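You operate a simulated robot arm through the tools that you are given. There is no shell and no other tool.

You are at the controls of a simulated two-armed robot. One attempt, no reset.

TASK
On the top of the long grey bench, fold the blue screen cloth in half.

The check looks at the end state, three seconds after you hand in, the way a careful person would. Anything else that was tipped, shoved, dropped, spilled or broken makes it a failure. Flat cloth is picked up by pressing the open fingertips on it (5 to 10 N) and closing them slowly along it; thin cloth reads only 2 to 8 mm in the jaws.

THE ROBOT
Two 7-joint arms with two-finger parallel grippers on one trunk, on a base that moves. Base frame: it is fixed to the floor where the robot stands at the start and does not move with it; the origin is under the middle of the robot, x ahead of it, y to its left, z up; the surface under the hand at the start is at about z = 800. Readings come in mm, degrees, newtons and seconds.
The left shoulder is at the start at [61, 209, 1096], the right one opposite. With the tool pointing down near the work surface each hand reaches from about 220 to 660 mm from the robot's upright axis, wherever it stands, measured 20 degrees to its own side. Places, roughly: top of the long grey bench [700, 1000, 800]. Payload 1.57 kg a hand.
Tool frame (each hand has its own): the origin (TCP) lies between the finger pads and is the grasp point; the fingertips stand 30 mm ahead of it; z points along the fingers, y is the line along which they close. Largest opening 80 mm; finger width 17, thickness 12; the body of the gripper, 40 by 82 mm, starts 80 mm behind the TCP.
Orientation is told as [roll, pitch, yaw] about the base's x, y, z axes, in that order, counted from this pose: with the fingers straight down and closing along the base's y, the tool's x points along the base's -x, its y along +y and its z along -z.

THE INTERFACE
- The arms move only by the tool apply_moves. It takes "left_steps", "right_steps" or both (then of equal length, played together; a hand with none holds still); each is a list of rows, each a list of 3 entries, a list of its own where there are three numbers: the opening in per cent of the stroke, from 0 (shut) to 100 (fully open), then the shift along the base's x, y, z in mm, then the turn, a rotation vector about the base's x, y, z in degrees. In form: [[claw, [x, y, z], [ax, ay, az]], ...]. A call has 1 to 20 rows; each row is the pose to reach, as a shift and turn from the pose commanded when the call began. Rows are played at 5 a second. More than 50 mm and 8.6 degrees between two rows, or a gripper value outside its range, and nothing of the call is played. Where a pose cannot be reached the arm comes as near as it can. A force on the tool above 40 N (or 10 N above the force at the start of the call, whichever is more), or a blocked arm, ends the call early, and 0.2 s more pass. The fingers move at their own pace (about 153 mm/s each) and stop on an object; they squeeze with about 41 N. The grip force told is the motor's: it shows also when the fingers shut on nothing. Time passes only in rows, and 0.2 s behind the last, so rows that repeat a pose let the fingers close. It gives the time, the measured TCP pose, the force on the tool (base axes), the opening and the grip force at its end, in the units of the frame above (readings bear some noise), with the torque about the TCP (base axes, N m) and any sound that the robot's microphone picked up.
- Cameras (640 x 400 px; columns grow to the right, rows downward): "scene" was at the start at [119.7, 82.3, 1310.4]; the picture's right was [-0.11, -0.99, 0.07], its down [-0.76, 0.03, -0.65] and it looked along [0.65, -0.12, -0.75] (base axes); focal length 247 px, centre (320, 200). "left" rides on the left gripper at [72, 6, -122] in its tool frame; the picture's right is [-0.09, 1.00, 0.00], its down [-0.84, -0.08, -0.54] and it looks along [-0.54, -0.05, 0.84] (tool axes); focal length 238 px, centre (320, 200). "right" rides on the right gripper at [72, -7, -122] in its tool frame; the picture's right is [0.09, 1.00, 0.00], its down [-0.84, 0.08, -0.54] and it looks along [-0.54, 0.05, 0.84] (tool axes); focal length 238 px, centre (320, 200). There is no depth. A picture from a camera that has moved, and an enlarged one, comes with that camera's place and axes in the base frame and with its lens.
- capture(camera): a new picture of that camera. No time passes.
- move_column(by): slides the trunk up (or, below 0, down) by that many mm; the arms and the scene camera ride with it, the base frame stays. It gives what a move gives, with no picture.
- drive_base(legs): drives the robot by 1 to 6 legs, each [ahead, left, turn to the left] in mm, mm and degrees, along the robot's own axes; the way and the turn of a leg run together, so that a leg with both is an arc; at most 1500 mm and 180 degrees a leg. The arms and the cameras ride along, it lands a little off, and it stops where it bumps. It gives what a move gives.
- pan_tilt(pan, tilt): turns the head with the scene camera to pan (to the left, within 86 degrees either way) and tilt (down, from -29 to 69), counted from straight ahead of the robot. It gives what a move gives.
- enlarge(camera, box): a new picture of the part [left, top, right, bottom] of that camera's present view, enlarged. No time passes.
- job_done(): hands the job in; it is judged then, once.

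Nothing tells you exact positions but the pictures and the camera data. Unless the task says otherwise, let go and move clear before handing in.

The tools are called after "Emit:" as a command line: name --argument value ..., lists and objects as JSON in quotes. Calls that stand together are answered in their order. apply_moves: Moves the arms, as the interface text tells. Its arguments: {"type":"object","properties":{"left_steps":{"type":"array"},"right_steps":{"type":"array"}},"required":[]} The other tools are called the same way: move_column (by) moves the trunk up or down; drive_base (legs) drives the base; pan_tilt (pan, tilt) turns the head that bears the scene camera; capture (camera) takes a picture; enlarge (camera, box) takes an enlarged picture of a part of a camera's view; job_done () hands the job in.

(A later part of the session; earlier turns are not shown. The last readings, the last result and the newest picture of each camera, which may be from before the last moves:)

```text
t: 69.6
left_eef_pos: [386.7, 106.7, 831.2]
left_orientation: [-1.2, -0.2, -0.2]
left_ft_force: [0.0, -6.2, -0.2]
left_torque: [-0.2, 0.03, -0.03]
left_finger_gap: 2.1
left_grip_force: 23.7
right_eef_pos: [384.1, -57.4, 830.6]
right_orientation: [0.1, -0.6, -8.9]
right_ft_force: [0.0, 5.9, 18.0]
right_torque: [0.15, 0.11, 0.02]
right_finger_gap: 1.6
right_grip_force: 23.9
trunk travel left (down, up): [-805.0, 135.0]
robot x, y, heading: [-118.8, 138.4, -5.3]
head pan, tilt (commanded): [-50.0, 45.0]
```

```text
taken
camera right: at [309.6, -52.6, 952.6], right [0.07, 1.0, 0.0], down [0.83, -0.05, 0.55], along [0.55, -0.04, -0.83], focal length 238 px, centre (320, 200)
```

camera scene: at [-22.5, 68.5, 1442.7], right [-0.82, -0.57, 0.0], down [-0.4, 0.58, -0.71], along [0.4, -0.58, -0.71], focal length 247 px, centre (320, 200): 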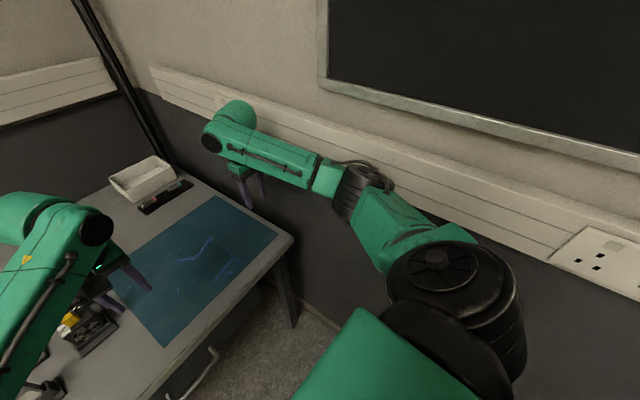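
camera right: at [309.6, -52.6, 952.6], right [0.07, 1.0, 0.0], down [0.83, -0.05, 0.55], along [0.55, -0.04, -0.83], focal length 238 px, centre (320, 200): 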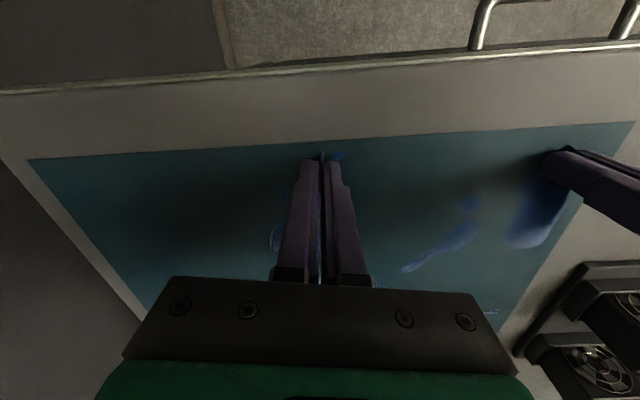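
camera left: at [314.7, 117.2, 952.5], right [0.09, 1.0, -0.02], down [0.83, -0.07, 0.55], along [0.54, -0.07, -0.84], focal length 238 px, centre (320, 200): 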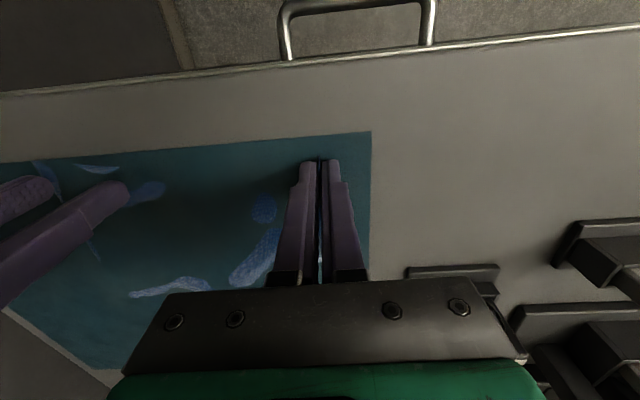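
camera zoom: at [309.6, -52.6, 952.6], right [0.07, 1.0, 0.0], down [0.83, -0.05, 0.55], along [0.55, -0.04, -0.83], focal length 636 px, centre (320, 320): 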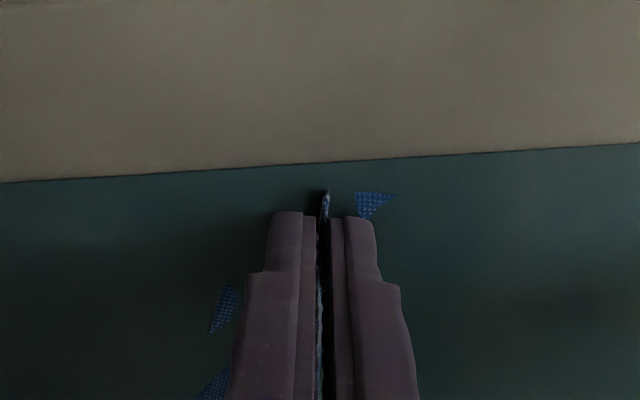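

Both hands now hold the near edge (gaps 2.1 and 1.6 mm, with light tension between them). I'll relax that tension slightly and lift the edge along an arc, then look.

Emit:
apply_moves --left_steps '[[0, [0, -1, 3], [0, 0, 0]], [0, [1, -1.5, 14], [0, 0, 0]], [0, [3, -1.5, 21], [0, 0, 0]], [0, [5, -1.5, 28], [0, 0, 0]], [0, [8, -1.5, 35], [0, 0, 0]], [0, [12, -1.5, 42], [0, 0, 0]], [0, [16, -1.5, 48], [0, 0, 0]], [0, [21, -1.5, 54], [0, 0, 0]], [0, [26, -1.5, 58], [0, 0, 0]], [0, [32, -1.5, 62], [0, 0, 0]], [0, [32, -1.5, 62], [0, 0, 0]]]' --right_steps '[[0, [0, 1, 3], [0, 0, 0]], [0, [1, 1.5, 14], [0, 0, 0]], [0, [3, 1.5, 21], [0, 0, 0]], [0, [5, 1.5, 28], [0, 0, 0]], [0, [8, 1.5, 35], [0, 0, 0]], [0, [12, 1.5, 42], [0, 0, 0]], [0, [16, 1.5, 48], [0, 0, 0]], [0, [21, 1.5, 54], [0, 0, 0]], [0, [26, 1.5, 58], [0, 0, 0]], [0, [32, 1.5, 62], [0, 0, 0]], [0, [32, 1.5, 62], [0, 0, 0]]]'

Emit:
capture --camera "right"

Emit:
capture --camera "left"

Emit:
pan_tilt --pan 0 --tilt 50

Emit:
capture --camera "scene"

```text
t: 72.0
left_eef_pos: [419.1, 104.7, 891.5]
left_orientation: [-1.2, -0.1, -0.2]
left_ft_force: [-0.5, -1.0, 0.5]
left_torque: [0.0, 0.02, 0.0]
left_finger_gap: 2.1
left_grip_force: 24.0
right_eef_pos: [416.4, -55.1, 892.9]
right_orientation: [0.1, -0.4, -9.0]
right_ft_force: [-0.4, 0.6, 0.0]
right_torque: [0.04, -0.04, 0.03]
right_finger_gap: 1.6
right_grip_force: 23.5
trunk travel left (down, up): [-805.0, 135.0]
robot x, y, heading: [-122.7, 137.5, -5.0]
head pan, tilt (commanded): [-50.0, 45.0]
```

```text
taken
camera right: at [344.2, -52.1, 1013.8], right [0.07, 1.0, 0.0], down [0.83, -0.06, 0.55], along [0.55, -0.04, -0.84], focal length 238 px, centre (320, 200)
```

right: 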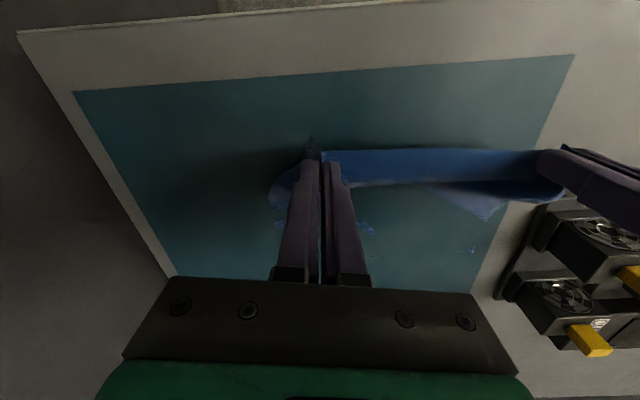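

```text
taken
camera left: at [348.2, 114.9, 1013.0], right [0.1, 1.0, -0.02], down [0.84, -0.07, 0.54], along [0.54, -0.07, -0.84], focal length 238 px, centre (320, 200)
```

left: 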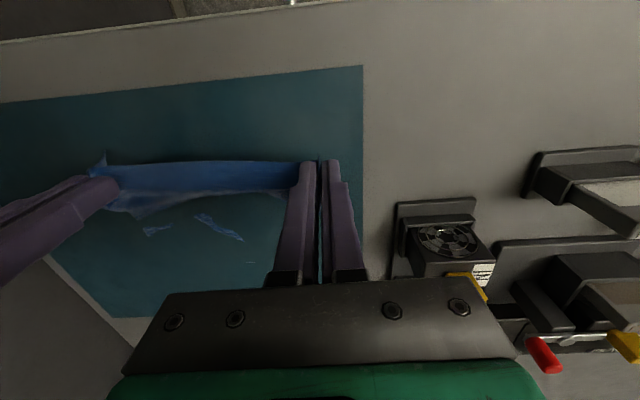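

```text
t: 73.2
left_eef_pos: [420.0, 105.4, 890.4]
left_orientation: [-1.1, 0.0, 0.0]
left_ft_force: [-0.4, -1.5, -0.1]
left_torque: [0.0, 0.0, 0.0]
left_finger_gap: 2.4
left_grip_force: 24.0
right_eef_pos: [416.7, -57.7, 892.0]
right_orientation: [0.1, -0.4, -9.0]
right_ft_force: [0.2, 0.8, 0.4]
right_torque: [0.06, 0.0, 0.02]
right_finger_gap: 1.6
right_grip_force: 23.1
trunk travel left (down, up): [-805.0, 135.0]
robot x, y, heading: [-119.9, 137.3, -5.3]
head pan, tilt (commanded): [0.0, 50.0]
```

```text
taken
camera scene: at [7.5, 128.1, 1435.8], right [-0.09, -1.0, 0.0], down [-0.76, 0.07, -0.64], along [0.64, -0.06, -0.77], focal length 247 px, centre (320, 200)
```

scene: 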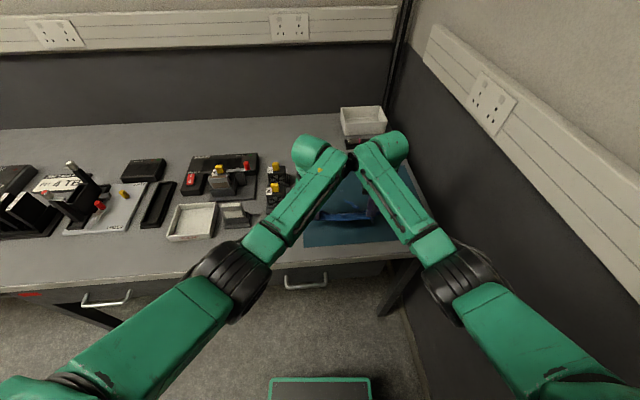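

Both hands carry the near edge cleanly. I'll zoom in on the far part of the cloth to pin down its far edge.

Emit:
enlarge --camera "left" --box '[80, 140, 320, 290]'

Emit:
enlarge --camera "right" --box '[240, 130, 520, 290]'

```text
2.67 times, centred on (200, 215) of left
camera zoom: at [348.2, 114.9, 1012.8], right [0.09, 1.0, -0.02], down [0.84, -0.07, 0.54], along [0.54, -0.07, -0.84], focal length 636 px, centre (640, 160)
```

zoom: 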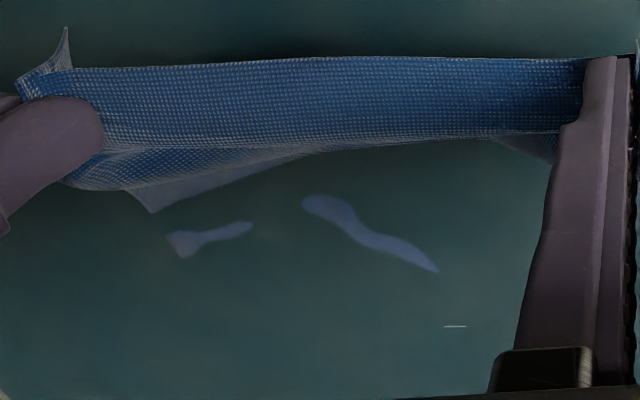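

```text
2.29 times, centred on (380, 210) of right
camera zoom: at [344.2, -52.2, 1013.6], right [0.07, 1.0, 0.0], down [0.83, -0.06, 0.55], along [0.55, -0.04, -0.84], focal length 545 px, centre (183, 177)
```

zoom: 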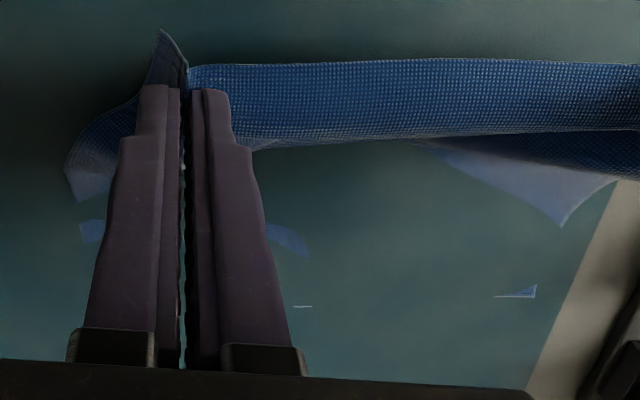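

The far edge is at about x = 573, from (574, 124) to roughly (571, -117). The far corners need more reach than I have here, so I'll carry the lifted edge forward by driving the base about 90 mm.

Emit:
drive_base --legs '[[90, -2, 0]]'

Emit:
capture --camera "right"

Emit:
capture --camera "left"

```text
t: 74.3
left_eef_pos: [507.8, 96.6, 892.0]
left_orientation: [-1.2, -0.2, 0.0]
left_ft_force: [-0.3, -1.6, -0.6]
left_torque: [-0.04, -0.03, 0.0]
left_finger_gap: 2.3
left_grip_force: 23.8
right_eef_pos: [504.5, -66.4, 892.1]
right_orientation: [0.1, -0.6, -9.1]
right_ft_force: [0.3, 0.9, -0.4]
right_torque: [0.02, -0.01, 0.07]
right_finger_gap: 1.8
right_grip_force: 23.3
trunk travel left (down, up): [-805.0, 135.0]
robot x, y, heading: [-34.1, 128.4, -5.3]
head pan, tilt (commanded): [0.0, 50.0]
```

```text
taken
camera right: at [431.6, -61.7, 1014.5], right [0.07, 1.0, 0.0], down [0.83, -0.05, 0.55], along [0.55, -0.04, -0.84], focal length 238 px, centre (320, 200)
```

right: 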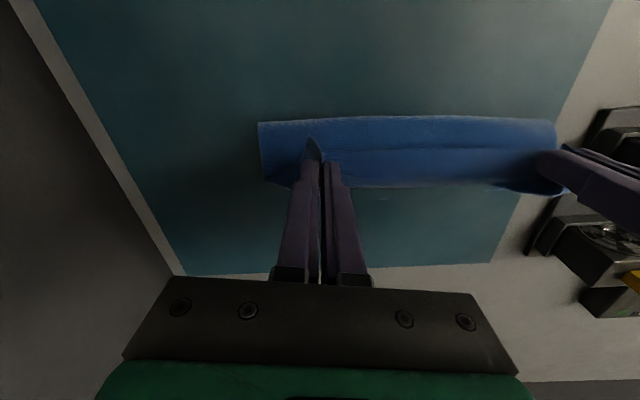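

```text
taken
camera left: at [435.5, 105.3, 1013.6], right [0.09, 1.0, -0.02], down [0.84, -0.07, 0.55], along [0.54, -0.07, -0.84], focal length 238 px, centre (320, 200)
```

left: 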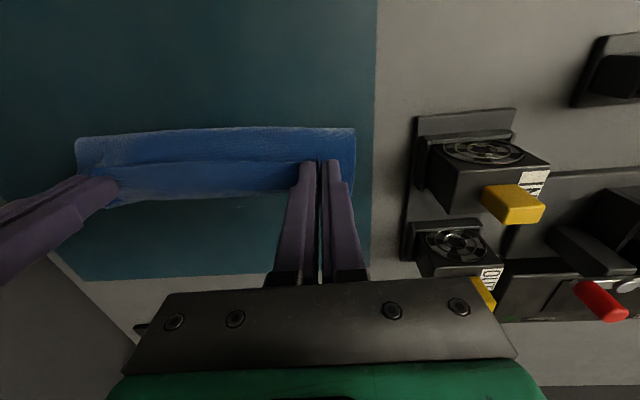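

The cloth is folding over nicely with a clean bulge. I'll lower the hands a bit and drive forward the next 45 mm, drifting slightly right to line the corners up.

Emit:
apply_moves --left_steps '[[0, [0, 0, -8], [0, 0, 0]], [0, [0, 0, -16], [0, 0, 0]], [0, [0, 0, -22], [0, 0, 0]], [0, [0, 0, -22], [0, 0, 0]]]' --right_steps '[[0, [0, 0, -8], [0, 0, 0]], [0, [0, 0, -16], [0, 0, 0]], [0, [0, 0, -22], [0, 0, 0]], [0, [0, 0, -22], [0, 0, 0]]]'

Emit:
drive_base --legs '[[45, -4, 0]]'

Emit:
capture --camera "right"

Emit:
capture --camera "left"

```text
t: 75.3
left_eef_pos: [506.9, 95.4, 869.9]
left_orientation: [-1.1, -0.1, -0.2]
left_ft_force: [-0.3, -0.7, -0.2]
left_torque: [-0.05, -0.01, 0.0]
left_finger_gap: 2.3
left_grip_force: 23.7
right_eef_pos: [505.7, -67.3, 870.8]
right_orientation: [0.0, -0.4, -9.0]
right_ft_force: [0.0, 0.7, -0.3]
right_torque: [0.03, 0.0, 0.0]
right_finger_gap: 1.7
right_grip_force: 23.5
trunk travel left (down, up): [-805.0, 135.0]
robot x, y, heading: [-26.3, 128.0, -5.2]
head pan, tilt (commanded): [0.0, 50.0]
```

```text
t: 76.2
left_eef_pos: [550.1, 87.6, 870.2]
left_orientation: [-1.2, -0.3, -0.1]
left_ft_force: [-0.3, -0.7, 0.1]
left_torque: [-0.04, -0.07, -0.04]
left_finger_gap: 2.0
left_grip_force: 23.4
right_eef_pos: [547.7, -75.0, 873.0]
right_orientation: [0.1, -0.6, -9.0]
right_ft_force: [-0.5, 0.9, 1.4]
right_torque: [0.01, -0.03, 0.0]
right_finger_gap: 1.7
right_grip_force: 23.2
trunk travel left (down, up): [-805.0, 135.0]
robot x, y, heading: [15.6, 123.1, -5.4]
head pan, tilt (commanded): [0.0, 50.0]
```

```text
taken
camera right: at [473.9, -69.5, 994.1], right [0.06, 1.0, 0.0], down [0.83, -0.05, 0.55], along [0.55, -0.04, -0.83], focal length 238 px, centre (320, 200)
```

right: 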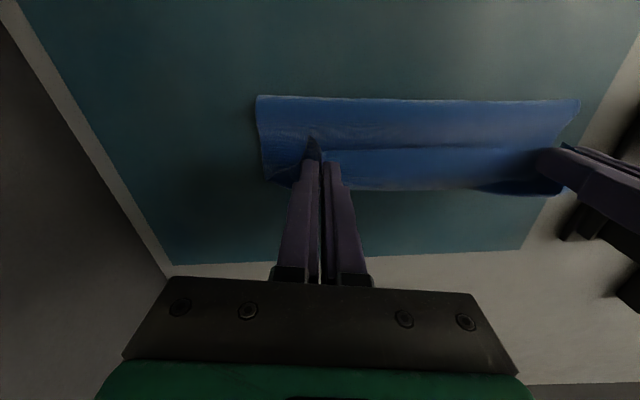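

```text
taken
camera left: at [476.8, 97.3, 992.6], right [0.09, 1.0, -0.02], down [0.83, -0.07, 0.55], along [0.54, -0.07, -0.84], focal length 238 px, centre (320, 200)
```

left: 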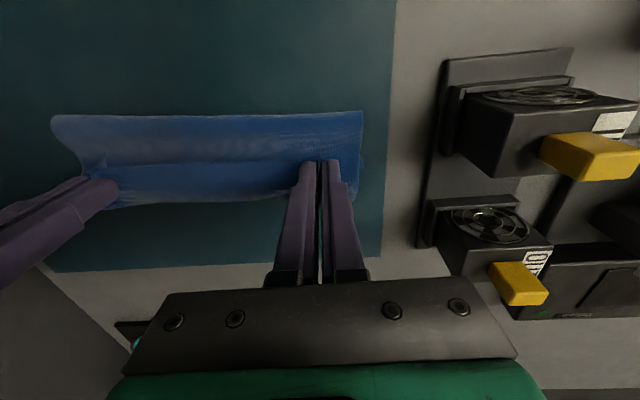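

Before lowering I want to understand the cloth's shape at the hands, so I'll zoom in on it.

Emit:
enlarge --camera "left" --box '[30, 90, 390, 240]'

Emit:
enlarge --camera "right" --box '[240, 80, 600, 230]'

Emit:
pan_tilt --pan -10 --tilt 48

Emit:
enlarge --camera "scene" --box '[200, 80, 440, 230]'

```text
1.78 times, centred on (210, 165) of left
camera zoom: at [476.8, 97.3, 992.6], right [0.09, 1.0, -0.02], down [0.83, -0.07, 0.55], along [0.54, -0.07, -0.84], focal length 424 px, centre (516, 262)
```

zoom: 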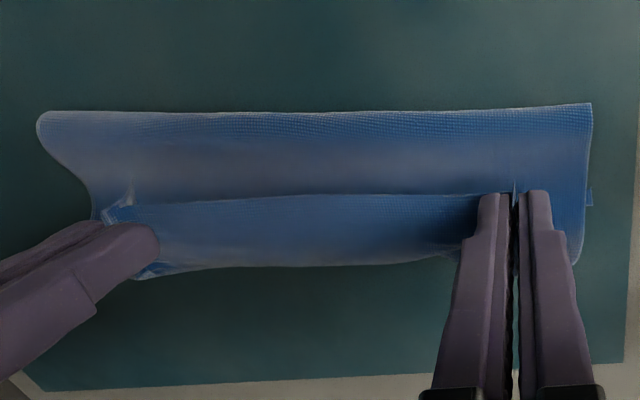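

```text
1.78 times, centred on (420, 155) of right
camera zoom: at [473.9, -69.5, 994.1], right [0.06, 1.0, 0.0], down [0.83, -0.05, 0.55], along [0.55, -0.04, -0.83], focal length 424 px, centre (142, 280)
```

zoom: 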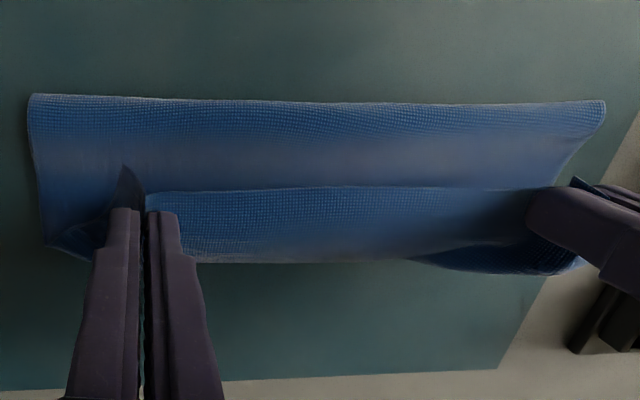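

```text
t: 76.9
left_eef_pos: [552.9, 86.0, 868.9]
left_orientation: [-1.1, -0.1, -0.1]
left_ft_force: [0.4, -1.1, -0.4]
left_torque: [-0.06, 0.04, 0.01]
left_finger_gap: 2.1
left_grip_force: 23.8
right_eef_pos: [551.4, -75.0, 869.5]
right_orientation: [0.2, -0.4, -9.0]
right_ft_force: [0.1, -0.3, -0.2]
right_torque: [0.0, 0.0, 0.01]
right_finger_gap: 1.8
right_grip_force: 23.8
trunk travel left (down, up): [-805.0, 135.0]
robot x, y, heading: [13.7, 118.2, -4.8]
head pan, tilt (commanded): [-10.0, 48.0]
```

```text
2.67 times, centred on (320, 155) of scene
camera zoom: at [141.2, 96.4, 1438.4], right [-0.26, -0.97, 0.0], down [-0.72, 0.19, -0.67], along [0.65, -0.17, -0.74], focal length 659 px, centre (320, 320)
```

zoom: 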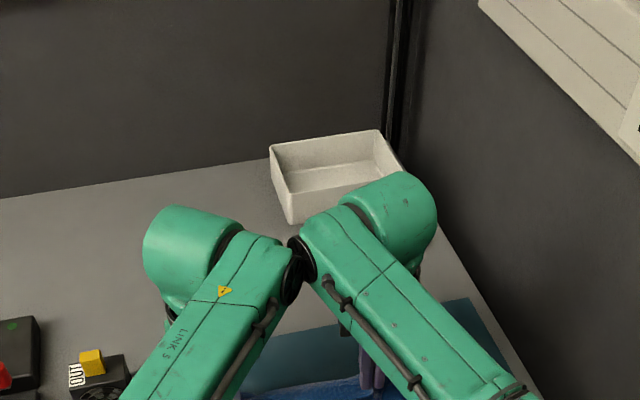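

The cloth is fairly stiff: it loops up from the table, and its free near edge curls back over the fingers. To let it spring out onto the far edge, I'll bring the hands back to about x = 520 while lowering to just above the table.

Emit:
apply_moves --left_steps '[[0, [-6, 0, -5], [0, 0, 0]], [0, [-12, 0, -10], [0, 0, 0]], [0, [-18, 0, -15], [0, 0, 0]], [0, [-24, 0, -19], [0, 0, 0]], [0, [-30, 0, -23], [0, 0, 0]], [0, [-31, 0, -26], [0, 0, 0]], [0, [-31, 0, -26], [0, 0, 0]]]' --right_steps '[[0, [-6, 0, -5], [0, 0, 0]], [0, [-12, 0, -10], [0, 0, 0]], [0, [-18, 0, -15], [0, 0, 0]], [0, [-24, 0, -19], [0, 0, 0]], [0, [-30, 0, -23], [0, 0, 0]], [0, [-31, 0, -26], [0, 0, 0]], [0, [-31, 0, -26], [0, 0, 0]]]'

Emit:
capture --camera "left"

Emit:
capture --camera "right"

```text
t: 78.5
left_eef_pos: [522.0, 85.5, 842.5]
left_orientation: [-1.1, -0.1, -0.1]
left_ft_force: [1.0, -1.8, -0.5]
left_torque: [-0.03, -0.02, 0.02]
left_finger_gap: 2.2
left_grip_force: 23.2
right_eef_pos: [520.1, -74.6, 843.8]
right_orientation: [0.0, -0.3, -8.9]
right_ft_force: [-0.3, -0.1, 0.1]
right_torque: [-0.03, 0.0, -0.01]
right_finger_gap: 1.7
right_grip_force: 23.5
trunk travel left (down, up): [-805.0, 135.0]
robot x, y, heading: [13.3, 123.5, -5.1]
head pan, tilt (commanded): [-10.0, 48.0]
```

```text
taken
camera left: at [449.7, 96.2, 964.5], right [0.09, 1.0, -0.02], down [0.84, -0.07, 0.54], along [0.54, -0.07, -0.84], focal length 238 px, centre (320, 200)
```

left: 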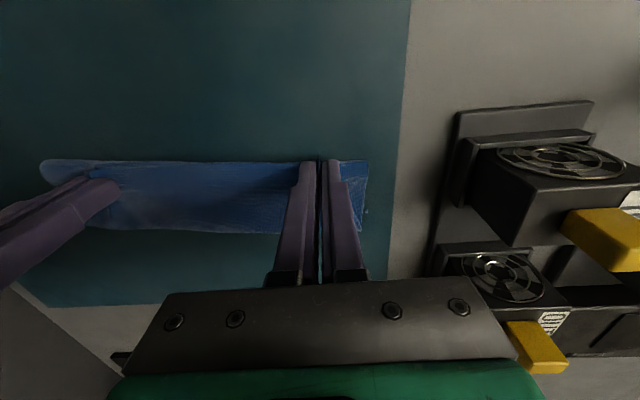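

```text
taken
camera right: at [447.0, -70.7, 965.7], right [0.06, 1.0, 0.0], down [0.84, -0.05, 0.55], along [0.55, -0.04, -0.84], focal length 238 px, centre (320, 200)
```

right: 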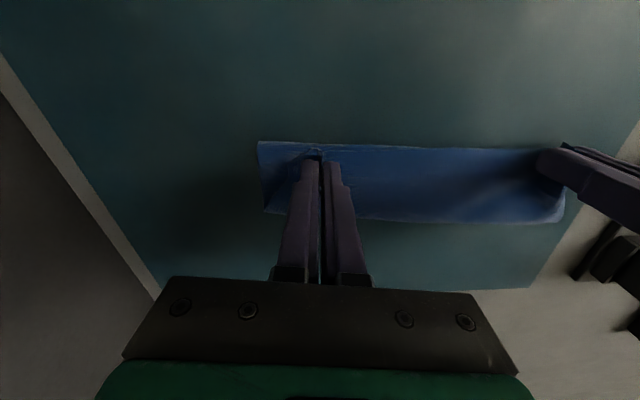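

The sheet has collapsed into a Z with the near edge curled back by about 65 mm, so lowering here is wrong. The far-left corner still sits at (570, 119), so nothing has slid. I'll lift back up and forward to open the loop again.

Emit:
apply_moves --left_steps '[[0, [2, 0, 10], [0, 0, 0]], [0, [6, 0, 20], [0, 0, 0]], [0, [12, 0, 30], [0, 0, 0]], [0, [22, 0, 38], [0, 0, 0]], [0, [32, 0, 42], [0, 0, 0]], [0, [32, 0, 42], [0, 0, 0]]]' --right_steps '[[0, [2, 0, 10], [0, 0, 0]], [0, [6, 0, 20], [0, 0, 0]], [0, [12, 0, 30], [0, 0, 0]], [0, [22, 0, 38], [0, 0, 0]], [0, [32, 0, 42], [0, 0, 0]], [0, [32, 0, 42], [0, 0, 0]]]'

Emit:
capture --camera "left"

Emit:
enlarge --camera "right" --box '[240, 60, 600, 285]'

```text
t: 79.9
left_eef_pos: [555.0, 87.1, 884.9]
left_orientation: [-1.1, -0.1, -0.2]
left_ft_force: [-0.4, -0.6, 0.4]
left_torque: [-0.02, 0.01, 0.03]
left_finger_gap: 2.0
left_grip_force: 23.9
right_eef_pos: [551.8, -74.2, 886.9]
right_orientation: [0.1, -0.4, -9.0]
right_ft_force: [0.5, 0.8, -0.9]
right_torque: [0.01, -0.03, 0.0]
right_finger_gap: 1.6
right_grip_force: 23.0
trunk travel left (down, up): [-805.0, 135.0]
robot x, y, heading: [16.4, 120.5, -5.2]
head pan, tilt (commanded): [-10.0, 48.0]
```

```text
taken
camera left: at [481.3, 96.5, 1006.5], right [0.09, 1.0, -0.02], down [0.84, -0.07, 0.54], along [0.54, -0.07, -0.84], focal length 238 px, centre (320, 200)
```

left: 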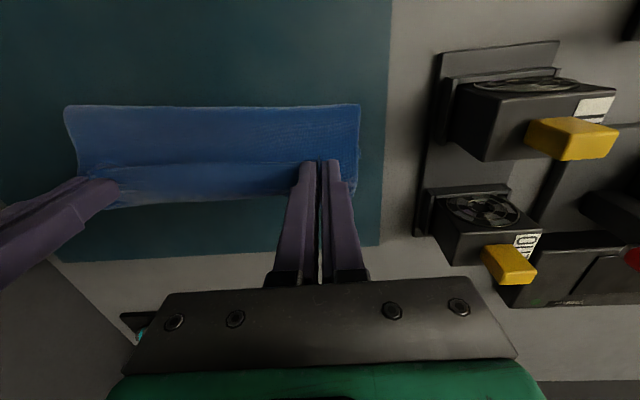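

```text
1.78 times, centred on (420, 172) of right
camera zoom: at [478.7, -70.7, 1007.6], right [0.06, 1.0, 0.0], down [0.83, -0.05, 0.55], along [0.55, -0.03, -0.84], focal length 424 px, centre (142, 249)
```

zoom: 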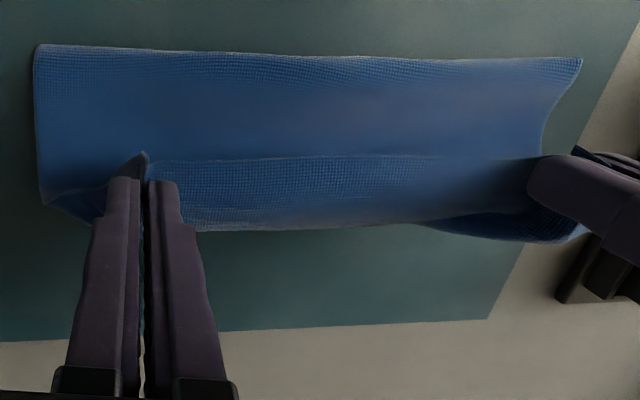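

The loop is open again. I'll bring the hands back about 28 mm at this height so that the edge, when released, should spring out close to the far edge.

Emit:
apply_moves --left_steps '[[0, [-7, 0, 2], [0, 0, 0]], [0, [-14, 0, 4], [0, 0, 0]], [0, [-21, 0, 5], [0, 0, 0]], [0, [-28, 0, 5], [0, 0, 0]], [0, [-28, 0, 5], [0, 0, 0]], [0, [-28, 0, 5], [0, 0, 0]]]' --right_steps '[[0, [-7, 0, 2], [0, 0, 0]], [0, [-14, 0, 4], [0, 0, 0]], [0, [-21, 0, 5], [0, 0, 0]], [0, [-26, 0, 5], [0, 0, 0]], [0, [-26, 0, 5], [0, 0, 0]], [0, [-26, 0, 5], [0, 0, 0]]]'

Emit:
enlarge --camera "right" --box '[240, 60, 600, 285]'

Emit:
enlarge --camera "left" --box '[30, 60, 390, 285]'

```text
t: 81.3
left_eef_pos: [527.2, 90.0, 889.7]
left_orientation: [-1.0, -0.3, 0.1]
left_ft_force: [-0.9, -4.9, 0.2]
left_torque: [-0.18, 0.02, 0.0]
left_finger_gap: 2.1
left_grip_force: 24.2
right_eef_pos: [525.9, -73.4, 891.0]
right_orientation: [0.1, -0.4, -9.0]
right_ft_force: [0.0, 4.0, 0.4]
right_torque: [0.16, 0.0, 0.02]
right_finger_gap: 1.5
right_grip_force: 23.5
trunk travel left (down, up): [-805.0, 135.0]
robot x, y, heading: [10.0, 122.0, -5.0]
head pan, tilt (commanded): [-10.0, 48.0]
```

```text
1.78 times, centred on (420, 172) of right
camera zoom: at [452.9, -70.2, 1012.8], right [0.06, 1.0, 0.0], down [0.83, -0.05, 0.55], along [0.55, -0.03, -0.84], focal length 424 px, centre (142, 249)
```

zoom: 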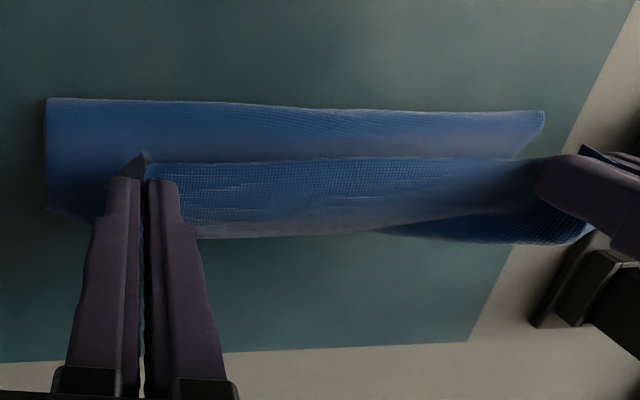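

```text
1.78 times, centred on (210, 172) of left
camera zoom: at [454.7, 98.8, 1011.9], right [0.09, 1.0, -0.02], down [0.83, -0.07, 0.55], along [0.54, -0.06, -0.84], focal length 424 px, centre (516, 249)
```

zoom: 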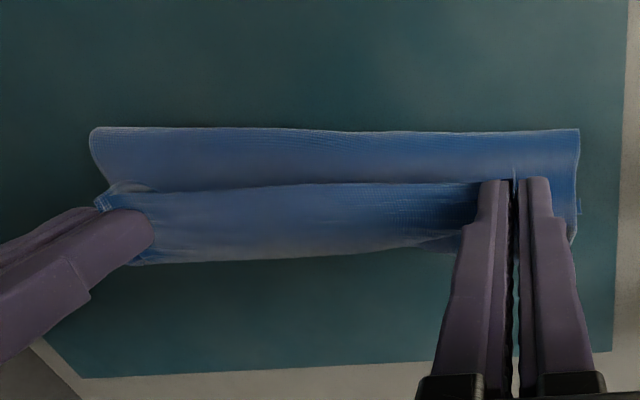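

The loop has rolled back as wanted (bulge now near x = 547). I'll open both hands together here and let the edge spring out, then rise slightly and look.

Emit:
apply_moves --left_steps '[[30, [0, 0, 0], [0, 0, 0]], [45, [0, 0, 0], [0, 0, 0]], [45, [0, 0, 0], [0, 0, 0]], [45, [0, 0, 0], [0, 0, 0]]]' --right_steps '[[30, [0, 0, 0], [0, 0, 0]], [45, [0, 0, 0], [0, 0, 0]], [45, [0, 0, 0], [0, 0, 0]], [45, [0, 0, 0], [0, 0, 0]]]'

Emit:
capture --camera "right"

Emit:
capture --camera "left"

```text
t: 82.3
left_eef_pos: [526.0, 90.9, 889.4]
left_orientation: [-0.8, -0.1, 0.1]
left_ft_force: [0.5, 0.0, -0.5]
left_torque: [0.0, -0.01, -0.01]
left_finger_gap: 35.8
left_grip_force: 0.1
right_eef_pos: [525.9, -74.4, 890.9]
right_orientation: [0.1, -0.3, -9.0]
right_ft_force: [0.0, 0.2, 0.7]
right_torque: [-0.01, 0.0, -0.02]
right_finger_gap: 36.0
right_grip_force: 0.1
trunk travel left (down, up): [-805.0, 135.0]
robot x, y, heading: [14.5, 119.8, -5.1]
head pan, tilt (commanded): [-10.0, 48.0]
```

```text
taken
camera right: at [452.9, -70.4, 1012.9], right [0.06, 1.0, 0.0], down [0.83, -0.05, 0.55], along [0.55, -0.03, -0.84], focal length 238 px, centre (320, 200)
```

right: 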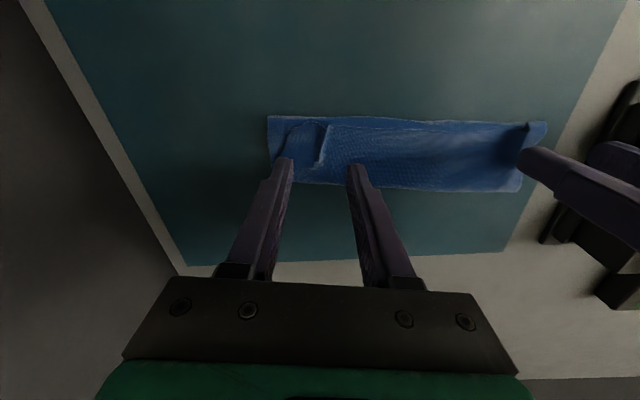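

```text
taken
camera left: at [454.1, 99.4, 1010.5], right [0.09, 1.0, -0.01], down [0.84, -0.07, 0.54], along [0.54, -0.06, -0.84], focal length 238 px, centre (320, 200)
```

left: 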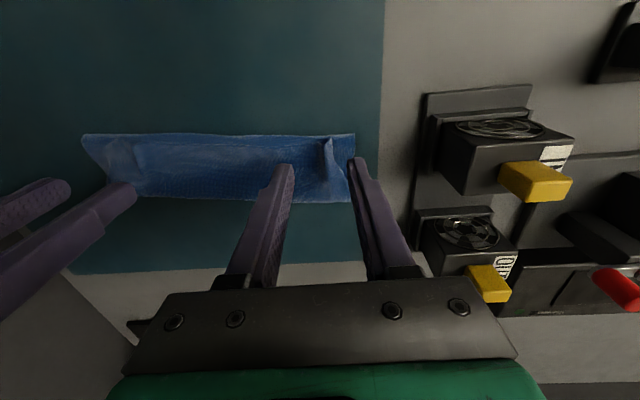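

I've released. I'll raise both hands well clear and look closely at how the cloth settled.

Emit:
apply_moves --left_steps '[[45, [0, 0, 15], [0, 0, 0]], [45, [0, 0, 40], [0, 0, 0]], [45, [-20, 30, 70], [0, 0, 0]], [45, [-50, 60, 90], [0, 0, 0]], [45, [-70, 90, 90], [0, 0, 0]]]' --right_steps '[[45, [0, 0, 15], [0, 0, 0]], [45, [0, 0, 40], [0, 0, 0]], [45, [-20, -20, 70], [0, 0, 0]], [45, [-50, -30, 90], [0, 0, 0]], [45, [-70, -30, 90], [0, 0, 0]]]'

Emit:
capture --camera "right"

Emit:
enlarge --camera "right" --box '[260, 140, 500, 290]'

Emit:
capture --camera "left"

```text
t: 83.6
left_eef_pos: [513.6, 231.4, 937.6]
left_orientation: [5.6, -3.7, 4.2]
left_ft_force: [-0.4, -0.3, 0.2]
left_torque: [-0.01, 0.03, 0.01]
left_finger_gap: 36.0
left_grip_force: 0.0
left hand out of reach, approached as far as the arm can: row 3, 4, 5
right_eef_pos: [454.6, -105.6, 982.1]
right_orientation: [0.0, -0.4, -9.0]
right_ft_force: [-0.5, 0.8, 0.0]
right_torque: [0.0, -0.02, -0.04]
right_finger_gap: 36.1
right_grip_force: 0.0
trunk travel left (down, up): [-805.0, 135.0]
robot x, y, heading: [14.5, 119.6, -5.3]
head pan, tilt (commanded): [-10.0, 48.0]
stopped in row 5 (left hand): the arm was blocked; the commanded pose is now the measured one
```

```text
taken
camera right: at [382.0, -100.4, 1103.5], right [0.07, 1.0, 0.0], down [0.84, -0.05, 0.55], along [0.55, -0.04, -0.84], focal length 238 px, centre (320, 200)
```

right: 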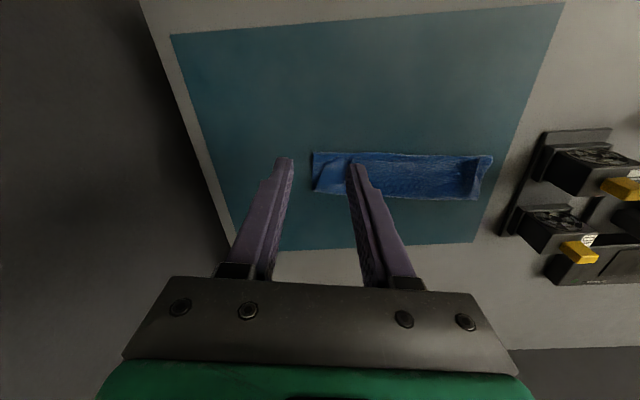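

```text
2.67 times, centred on (380, 215) of right
camera zoom: at [382.0, -100.4, 1103.5], right [0.07, 1.0, 0.0], down [0.84, -0.05, 0.55], along [0.55, -0.04, -0.84], focal length 636 px, centre (160, 160)
```

zoom: 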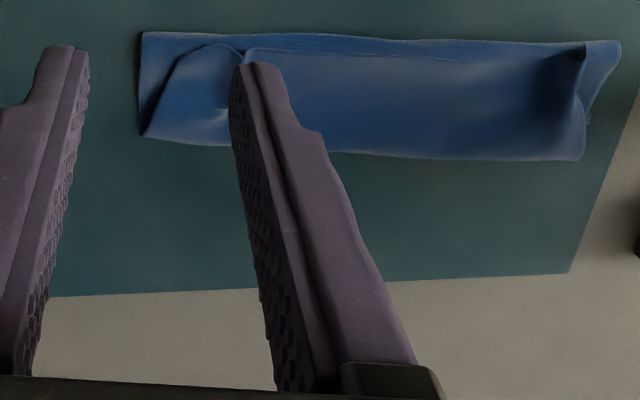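

```text
taken
camera left: at [435.0, 220.2, 1054.7], right [0.01, 0.99, 0.1], down [0.81, -0.07, 0.58], along [0.59, 0.07, -0.81], focal length 238 px, centre (320, 200)
```

left: 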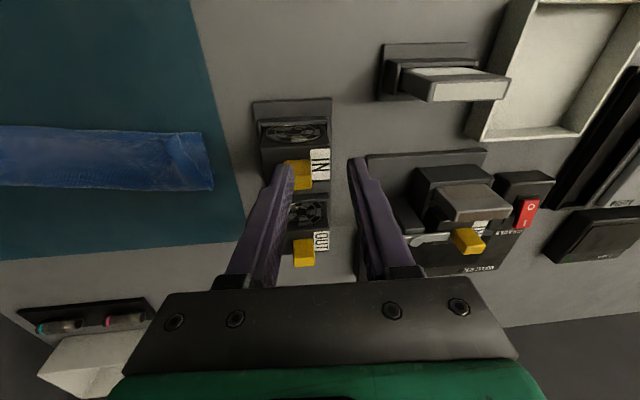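

The cloth is holding its curled edge, and the left hand strayed over the fixtures because its retreat pose was out of reach. No force was felt and the fixtures look in place; I'll lift the left hand straight up first.

Emit:
apply_moves --left_steps '[[45, [0, 0, 15], [0, 0, 0]], [45, [0, 0, 30], [0, 0, 0]], [45, [0, 0, 50], [-2, 1, -1]], [45, [0, 0, 70], [-4, 2.5, -2]], [45, [0, 0, 90], [-5.6, 3.7, -4]]]'

Emit:
capture --camera "left"

```text
t: 84.8
left_eef_pos: [559.5, 234.9, 995.3]
left_orientation: [0.2, 0.4, 0.4]
left_ft_force: [1.1, -0.9, 0.0]
left_torque: [-0.02, 0.02, 0.03]
left_finger_gap: 35.8
left_grip_force: 0.0
left hand out of reach, approached as far as the arm can: row 2, 3, 4, 5
right_eef_pos: [454.0, -105.1, 981.3]
right_orientation: [0.1, -0.3, -9.0]
right_ft_force: [0.4, -0.5, 0.0]
right_torque: [-0.03, -0.01, -0.03]
right_finger_gap: 36.0
right_grip_force: 0.0
trunk travel left (down, up): [-805.0, 135.0]
robot x, y, heading: [11.1, 127.5, -5.2]
head pan, tilt (commanded): [-10.0, 48.0]
```

```text
taken
camera left: at [488.7, 241.8, 1117.0], right [0.09, 1.0, 0.0], down [0.84, -0.07, 0.54], along [0.54, -0.04, -0.84], focal length 238 px, centre (320, 200)
```

left: 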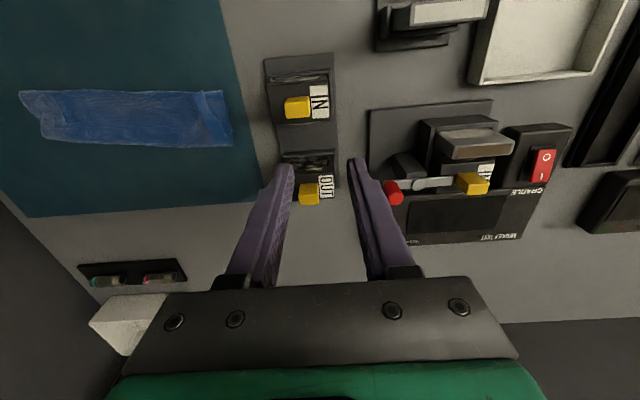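

The left hand is now safely high and the fixtures are untouched. Now a close look at the cloth from this viewpoint.

Emit:
enlarge --camera "left" --box '[10, 60, 250, 210]'

Emit:
enlarge --camera "left" --box '[130, 70, 250, 145]'

```text
2.67 times, centred on (130, 135) of left
camera zoom: at [488.7, 241.8, 1117.0], right [0.09, 1.0, 0.0], down [0.84, -0.07, 0.54], along [0.54, -0.04, -0.84], focal length 636 px, centre (827, 373)
```

zoom: 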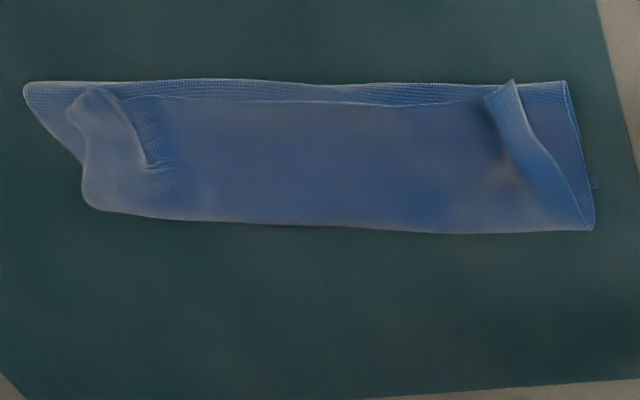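

```text
5.33 times, centred on (190, 108) of left
camera zoom: at [488.7, 241.8, 1117.0], right [0.09, 1.0, 0.0], down [0.84, -0.07, 0.54], along [0.54, -0.04, -0.84], focal length 1271 px, centre (1013, 693)
```

zoom: 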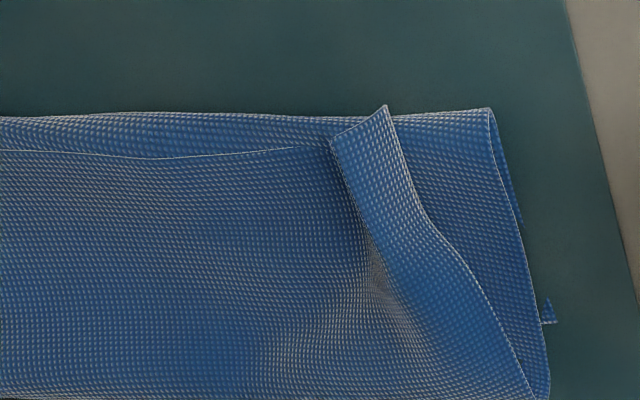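

The cloth is lying in a Z: its near edge sits on top at x ≈ 521 pointing back, so the flap never turned over. The two pinch ridges still stand at about (526, -81) and (529, 95); I'll re-grip them, unfold the cloth back toward me, and then redo the fold from the far edge with the hands turning over.

Emit:
apply_moves --left_steps '[[45, [5, -45, 0], [0, 0, 0]], [45, [10, -90, 0], [0, 0, 0]], [45, [15, -136, -10], [0, 0, 0]], [45, [15, -136, -55], [0, 0, 0]], [45, [15, -136, -100], [0, 0, 0]], [45, [15, -136, -140], [0, 0, 0]], [45, [15, -136, -167], [0, 0, 0]], [45, [15, -136, -167], [0, 0, 0]]]' --right_steps '[[45, [24, 8, 0], [0, 0, 0]], [45, [48, 16, 0], [0, 0, 0]], [45, [72, 24, 0], [0, 0, 0]], [45, [72, 24, -40], [0, 0, 0]], [45, [72, 24, -80], [0, 0, 0]], [45, [72, 24, -105], [0, 0, 0]], [45, [72, 24, -121], [0, 0, 0]], [45, [72, 24, -121], [0, 0, 0]]]'

Emit:
capture --camera "right"

Emit:
capture --camera "left"

```text
t: 86.6
left_eef_pos: [563.6, 99.9, 830.6]
left_orientation: [-0.1, -0.1, 0.2]
left_ft_force: [2.9, 1.2, 15.2]
left_torque: [-0.22, -0.04, 0.04]
left_finger_gap: 35.6
left_grip_force: 0.1
left hand out of reach, approached as far as the arm can: row 6, 7, 8
right_eef_pos: [524.7, -81.7, 862.6]
right_orientation: [0.0, -0.5, -8.9]
right_ft_force: [0.6, 0.4, -0.1]
right_torque: [0.01, -0.01, 0.0]
right_finger_gap: 36.1
right_grip_force: 0.0
trunk travel left (down, up): [-805.0, 135.0]
robot x, y, heading: [11.5, 122.3, -5.1]
head pan, tilt (commanded): [-10.0, 48.0]
```

```text
taken
camera right: at [452.0, -77.1, 983.7], right [0.06, 1.0, 0.0], down [0.83, -0.05, 0.55], along [0.55, -0.04, -0.84], focal length 238 px, centre (320, 200)
```

right: 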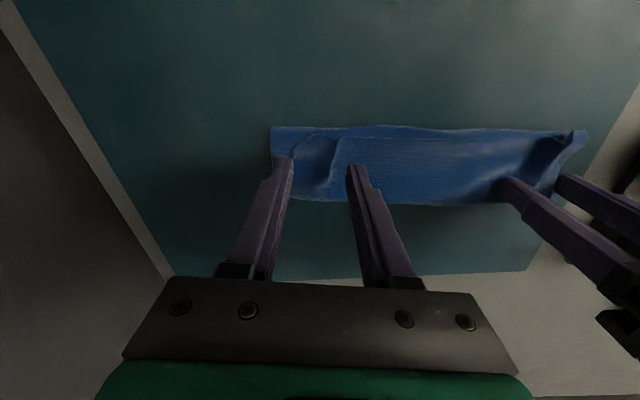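

```text
taken
camera left: at [492.2, 107.1, 953.6], right [0.09, 1.0, 0.0], down [0.84, -0.07, 0.54], along [0.54, -0.05, -0.84], focal length 238 px, centre (320, 200)
```

left: 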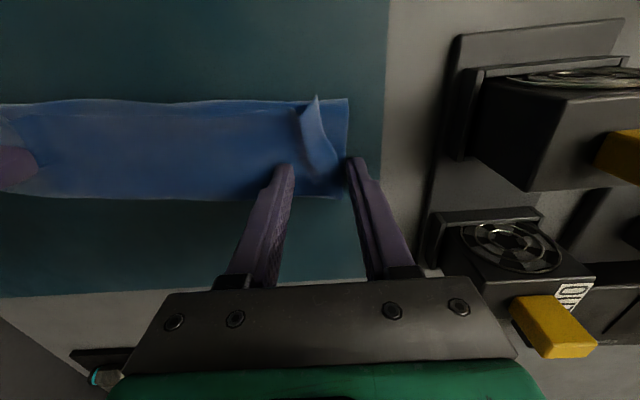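

The left arm is in an odd joint posture and landed 35 mm off, pressing about 15 N. I'll look at the arm before moving it.

Emit:
pan_tilt --pan 35 --tilt 40

Emit:
capture --camera "scene"

```text
t: 87.7
left_eef_pos: [562.4, 99.0, 832.0]
left_orientation: [-0.1, 0.0, 0.2]
left_ft_force: [4.4, 0.7, 21.2]
left_torque: [-0.34, -0.08, 0.08]
left_finger_gap: 35.4
left_grip_force: 0.1
right_eef_pos: [524.2, -82.0, 863.4]
right_orientation: [0.0, -0.6, -9.0]
right_ft_force: [0.3, -0.1, 1.4]
right_torque: [-0.01, -0.01, 0.0]
right_finger_gap: 36.3
right_grip_force: 0.1
trunk travel left (down, up): [-805.0, 135.0]
robot x, y, heading: [13.0, 119.9, -5.1]
head pan, tilt (commanded): [35.0, 40.0]
```

```text
taken
camera scene: at [134.2, 160.0, 1450.4], right [0.5, -0.87, 0.0], down [-0.56, -0.32, -0.77], along [0.67, 0.38, -0.64], focal length 247 px, centre (320, 200)
```

scene: 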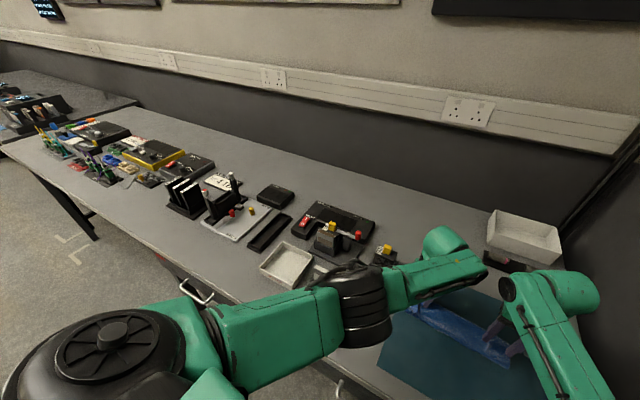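

The left arm has nearly straightened with its elbow bent inward, which is why poses look out of reach. I'll lift it up and swing it out to the left over the fixtures at a safe height so the elbow can fall outward again.

Emit:
apply_moves --left_steps '[[45, [30, 0, 10], [0, 0, 0]], [45, [32, 0, 50], [0, 0, 0]], [45, [32, 0, 95], [0, 0, 0]], [45, [32, 10, 140], [0, 0, 0]], [45, [30, 40, 180], [0, 0, 0]], [45, [25, 80, 205], [0, 0, 0]], [45, [15, 120, 230], [0, 0, 0]], [45, [0, 160, 250], [0, 0, 0]], [45, [-15, 200, 260], [0, 0, 0]], [45, [-15, 200, 260], [0, 0, 0]]]' --right_steps '[[45, [0, 0, 10], [0, 0, 0]], [45, [0, 0, 20], [0, 0, 0]], [45, [0, 0, 20], [0, 0, 0]], [45, [0, 0, 20], [0, 0, 0]], [45, [0, 0, 20], [0, 0, 0]], [45, [0, 0, 20], [0, 0, 0]], [45, [0, 0, 20], [0, 0, 0]], [45, [0, 0, 20], [0, 0, 0]], [45, [0, 0, 20], [0, 0, 0]], [45, [0, 0, 20], [0, 0, 0]]]'

Emit:
capture --camera "scene"

Emit:
capture --camera "right"

```text
t: 89.9
left_eef_pos: [603.6, 111.1, 988.4]
left_orientation: [-0.7, -0.7, -0.4]
left_ft_force: [0.9, 0.0, 0.1]
left_torque: [0.06, 0.03, -0.03]
left_finger_gap: 36.3
left_grip_force: 0.1
left hand out of reach, approached as far as the arm can: row 1, 2, 5, 6, 7, 8, 9, 10
right_eef_pos: [526.6, -81.4, 880.9]
right_orientation: [0.0, -0.3, -9.0]
right_ft_force: [-0.7, -0.8, 0.6]
right_torque: [-0.02, -0.02, 0.01]
right_finger_gap: 35.8
right_grip_force: 0.0
trunk travel left (down, up): [-805.0, 135.0]
robot x, y, heading: [12.6, 119.0, -5.0]
head pan, tilt (commanded): [35.0, 40.0]
```

```text
taken
camera scene: at [137.5, 159.6, 1450.0], right [0.5, -0.87, 0.0], down [-0.56, -0.32, -0.77], along [0.66, 0.38, -0.64], focal length 247 px, centre (320, 200)
```

scene: 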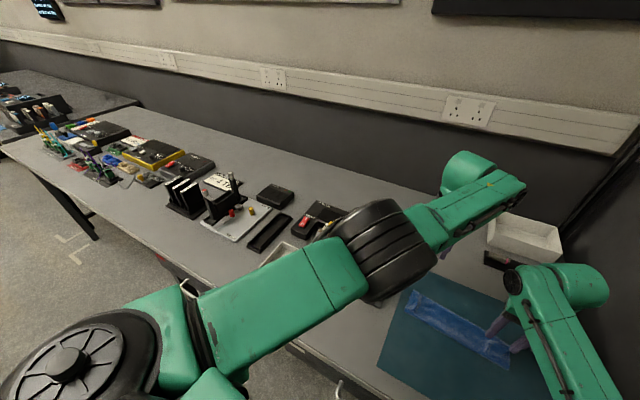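

```text
taken
camera right: at [454.3, -76.7, 1002.4], right [0.07, 1.0, 0.0], down [0.84, -0.05, 0.55], along [0.55, -0.04, -0.84], focal length 238 px, centre (320, 200)
```

right: 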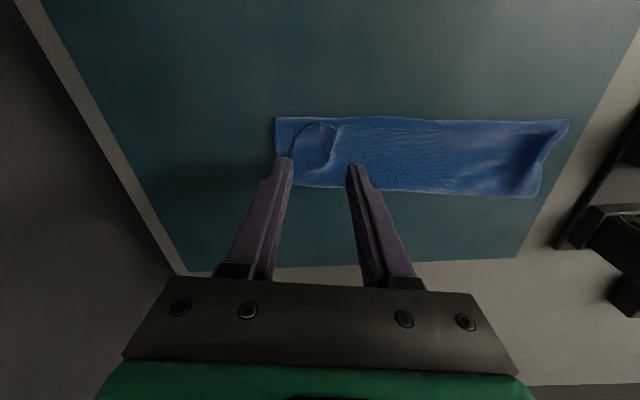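

The left arm is still stuck in an elbow-in posture near full stretch. I'll swing it further out to the left at a safe height, where the elbow has room to turn back outward.

Emit:
apply_moves --left_steps '[[45, [40, 20, 0], [0, 0, 0]], [45, [60, 55, 10], [0, 0, 0]], [45, [70, 95, 20], [0, 0, 0]], [45, [75, 135, 20], [0, 0, 0]], [45, [75, 175, 20], [0, 0, 0]], [45, [75, 205, 20], [0, 0, 0]], [45, [75, 205, 20], [0, 0, 0]], [45, [75, 205, 20], [0, 0, 0]]]'

Emit:
capture --camera "scene"

```text
t: 91.7
left_eef_pos: [646.0, 300.8, 1025.3]
left_orientation: [-0.1, 0.1, 0.1]
left_ft_force: [-0.4, 0.8, 0.6]
left_torque: [-0.02, 0.0, 0.01]
left_finger_gap: 36.1
left_grip_force: 0.0
left hand out of reach, approached as far as the arm can: row 1, 2, 3, 4, 5, 6, 7, 8
right_eef_pos: [527.4, -82.1, 880.7]
right_orientation: [0.0, -0.2, -8.9]
right_ft_force: [-0.2, 0.7, 0.2]
right_torque: [-0.02, 0.05, 0.0]
right_finger_gap: 35.9
right_grip_force: 0.1
trunk travel left (down, up): [-805.0, 135.0]
robot x, y, heading: [10.9, 118.6, -5.2]
head pan, tilt (commanded): [35.0, 40.0]
```

```text
taken
camera scene: at [137.5, 160.0, 1450.0], right [0.5, -0.87, 0.0], down [-0.56, -0.32, -0.77], along [0.66, 0.38, -0.64], focal length 247 px, centre (320, 200)
```

scene: 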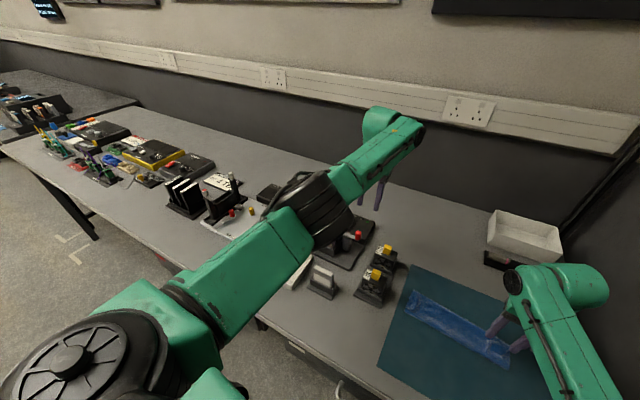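

The left hand did travel left, so it may just be converging slowly. I'll hold the command for two seconds and see whether it keeps approaching.

Emit:
apply_moves --left_steps '[[45, [0, 0, 0], [0, 0, 0]], [45, [0, 0, 0], [0, 0, 0]], [45, [0, 0, 0], [0, 0, 0]], [45, [0, 0, 0], [0, 0, 0]], [45, [0, 0, 0], [0, 0, 0]], [45, [0, 0, 0], [0, 0, 0]], [45, [0, 0, 0], [0, 0, 0]], [45, [0, 0, 0], [0, 0, 0]]]'

```text
t: 93.5
left_eef_pos: [645.8, 299.8, 1025.0]
left_orientation: [-0.1, 0.1, 0.1]
left_ft_force: [0.8, 0.8, 0.3]
left_torque: [0.0, 0.0, 0.02]
left_finger_gap: 36.1
left_grip_force: 0.0
right_eef_pos: [527.4, -80.6, 880.4]
right_orientation: [0.0, -0.3, -9.1]
right_ft_force: [-0.1, -0.3, 0.3]
right_torque: [0.0, 0.04, -0.02]
right_finger_gap: 35.8
right_grip_force: 0.1
trunk travel left (down, up): [-805.0, 135.0]
robot x, y, heading: [12.4, 122.1, -5.3]
head pan, tilt (commanded): [35.0, 40.0]
```

So the commanded pose had simply been reset to where the arm really was, which explains the odd offsets. The left arm is fine; I'll bring it back in gently to a normal pose, watching for limits.

Emit:
apply_moves --left_steps '[[45, [-20, 0, 20], [0, 0, 0]], [45, [-45, 0, 40], [0, 0, 0]], [45, [-70, 0, 60], [0, 0, 0]], [45, [-95, 0, 80], [0, 0, 0]], [45, [-120, 0, 90], [0, 0, 0]], [45, [-120, 0, 90], [0, 0, 0]]]'

Emit:
capture --camera "scene"

```text
t: 94.9
left_eef_pos: [527.6, 302.1, 1114.5]
left_orientation: [-0.1, 0.2, 0.1]
left_ft_force: [0.4, 0.3, 0.2]
left_torque: [0.04, -0.02, -0.01]
left_finger_gap: 36.1
left_grip_force: 0.1
right_eef_pos: [527.5, -80.7, 879.7]
right_orientation: [0.0, -0.4, -9.0]
right_ft_force: [-0.3, 0.2, 0.4]
right_torque: [0.0, 0.01, 0.0]
right_finger_gap: 36.0
right_grip_force: 0.0
trunk travel left (down, up): [-805.0, 135.0]
robot x, y, heading: [11.0, 125.1, -5.2]
head pan, tilt (commanded): [35.0, 40.0]
```

```text
taken
camera scene: at [138.4, 159.0, 1449.9], right [0.5, -0.87, 0.0], down [-0.56, -0.32, -0.77], along [0.66, 0.38, -0.64], focal length 247 px, centre (320, 200)
```

scene: 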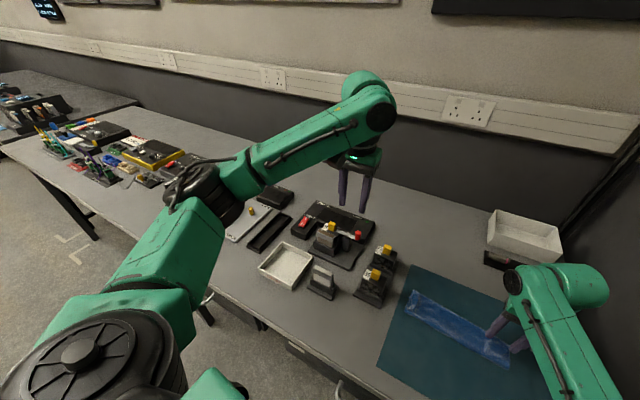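

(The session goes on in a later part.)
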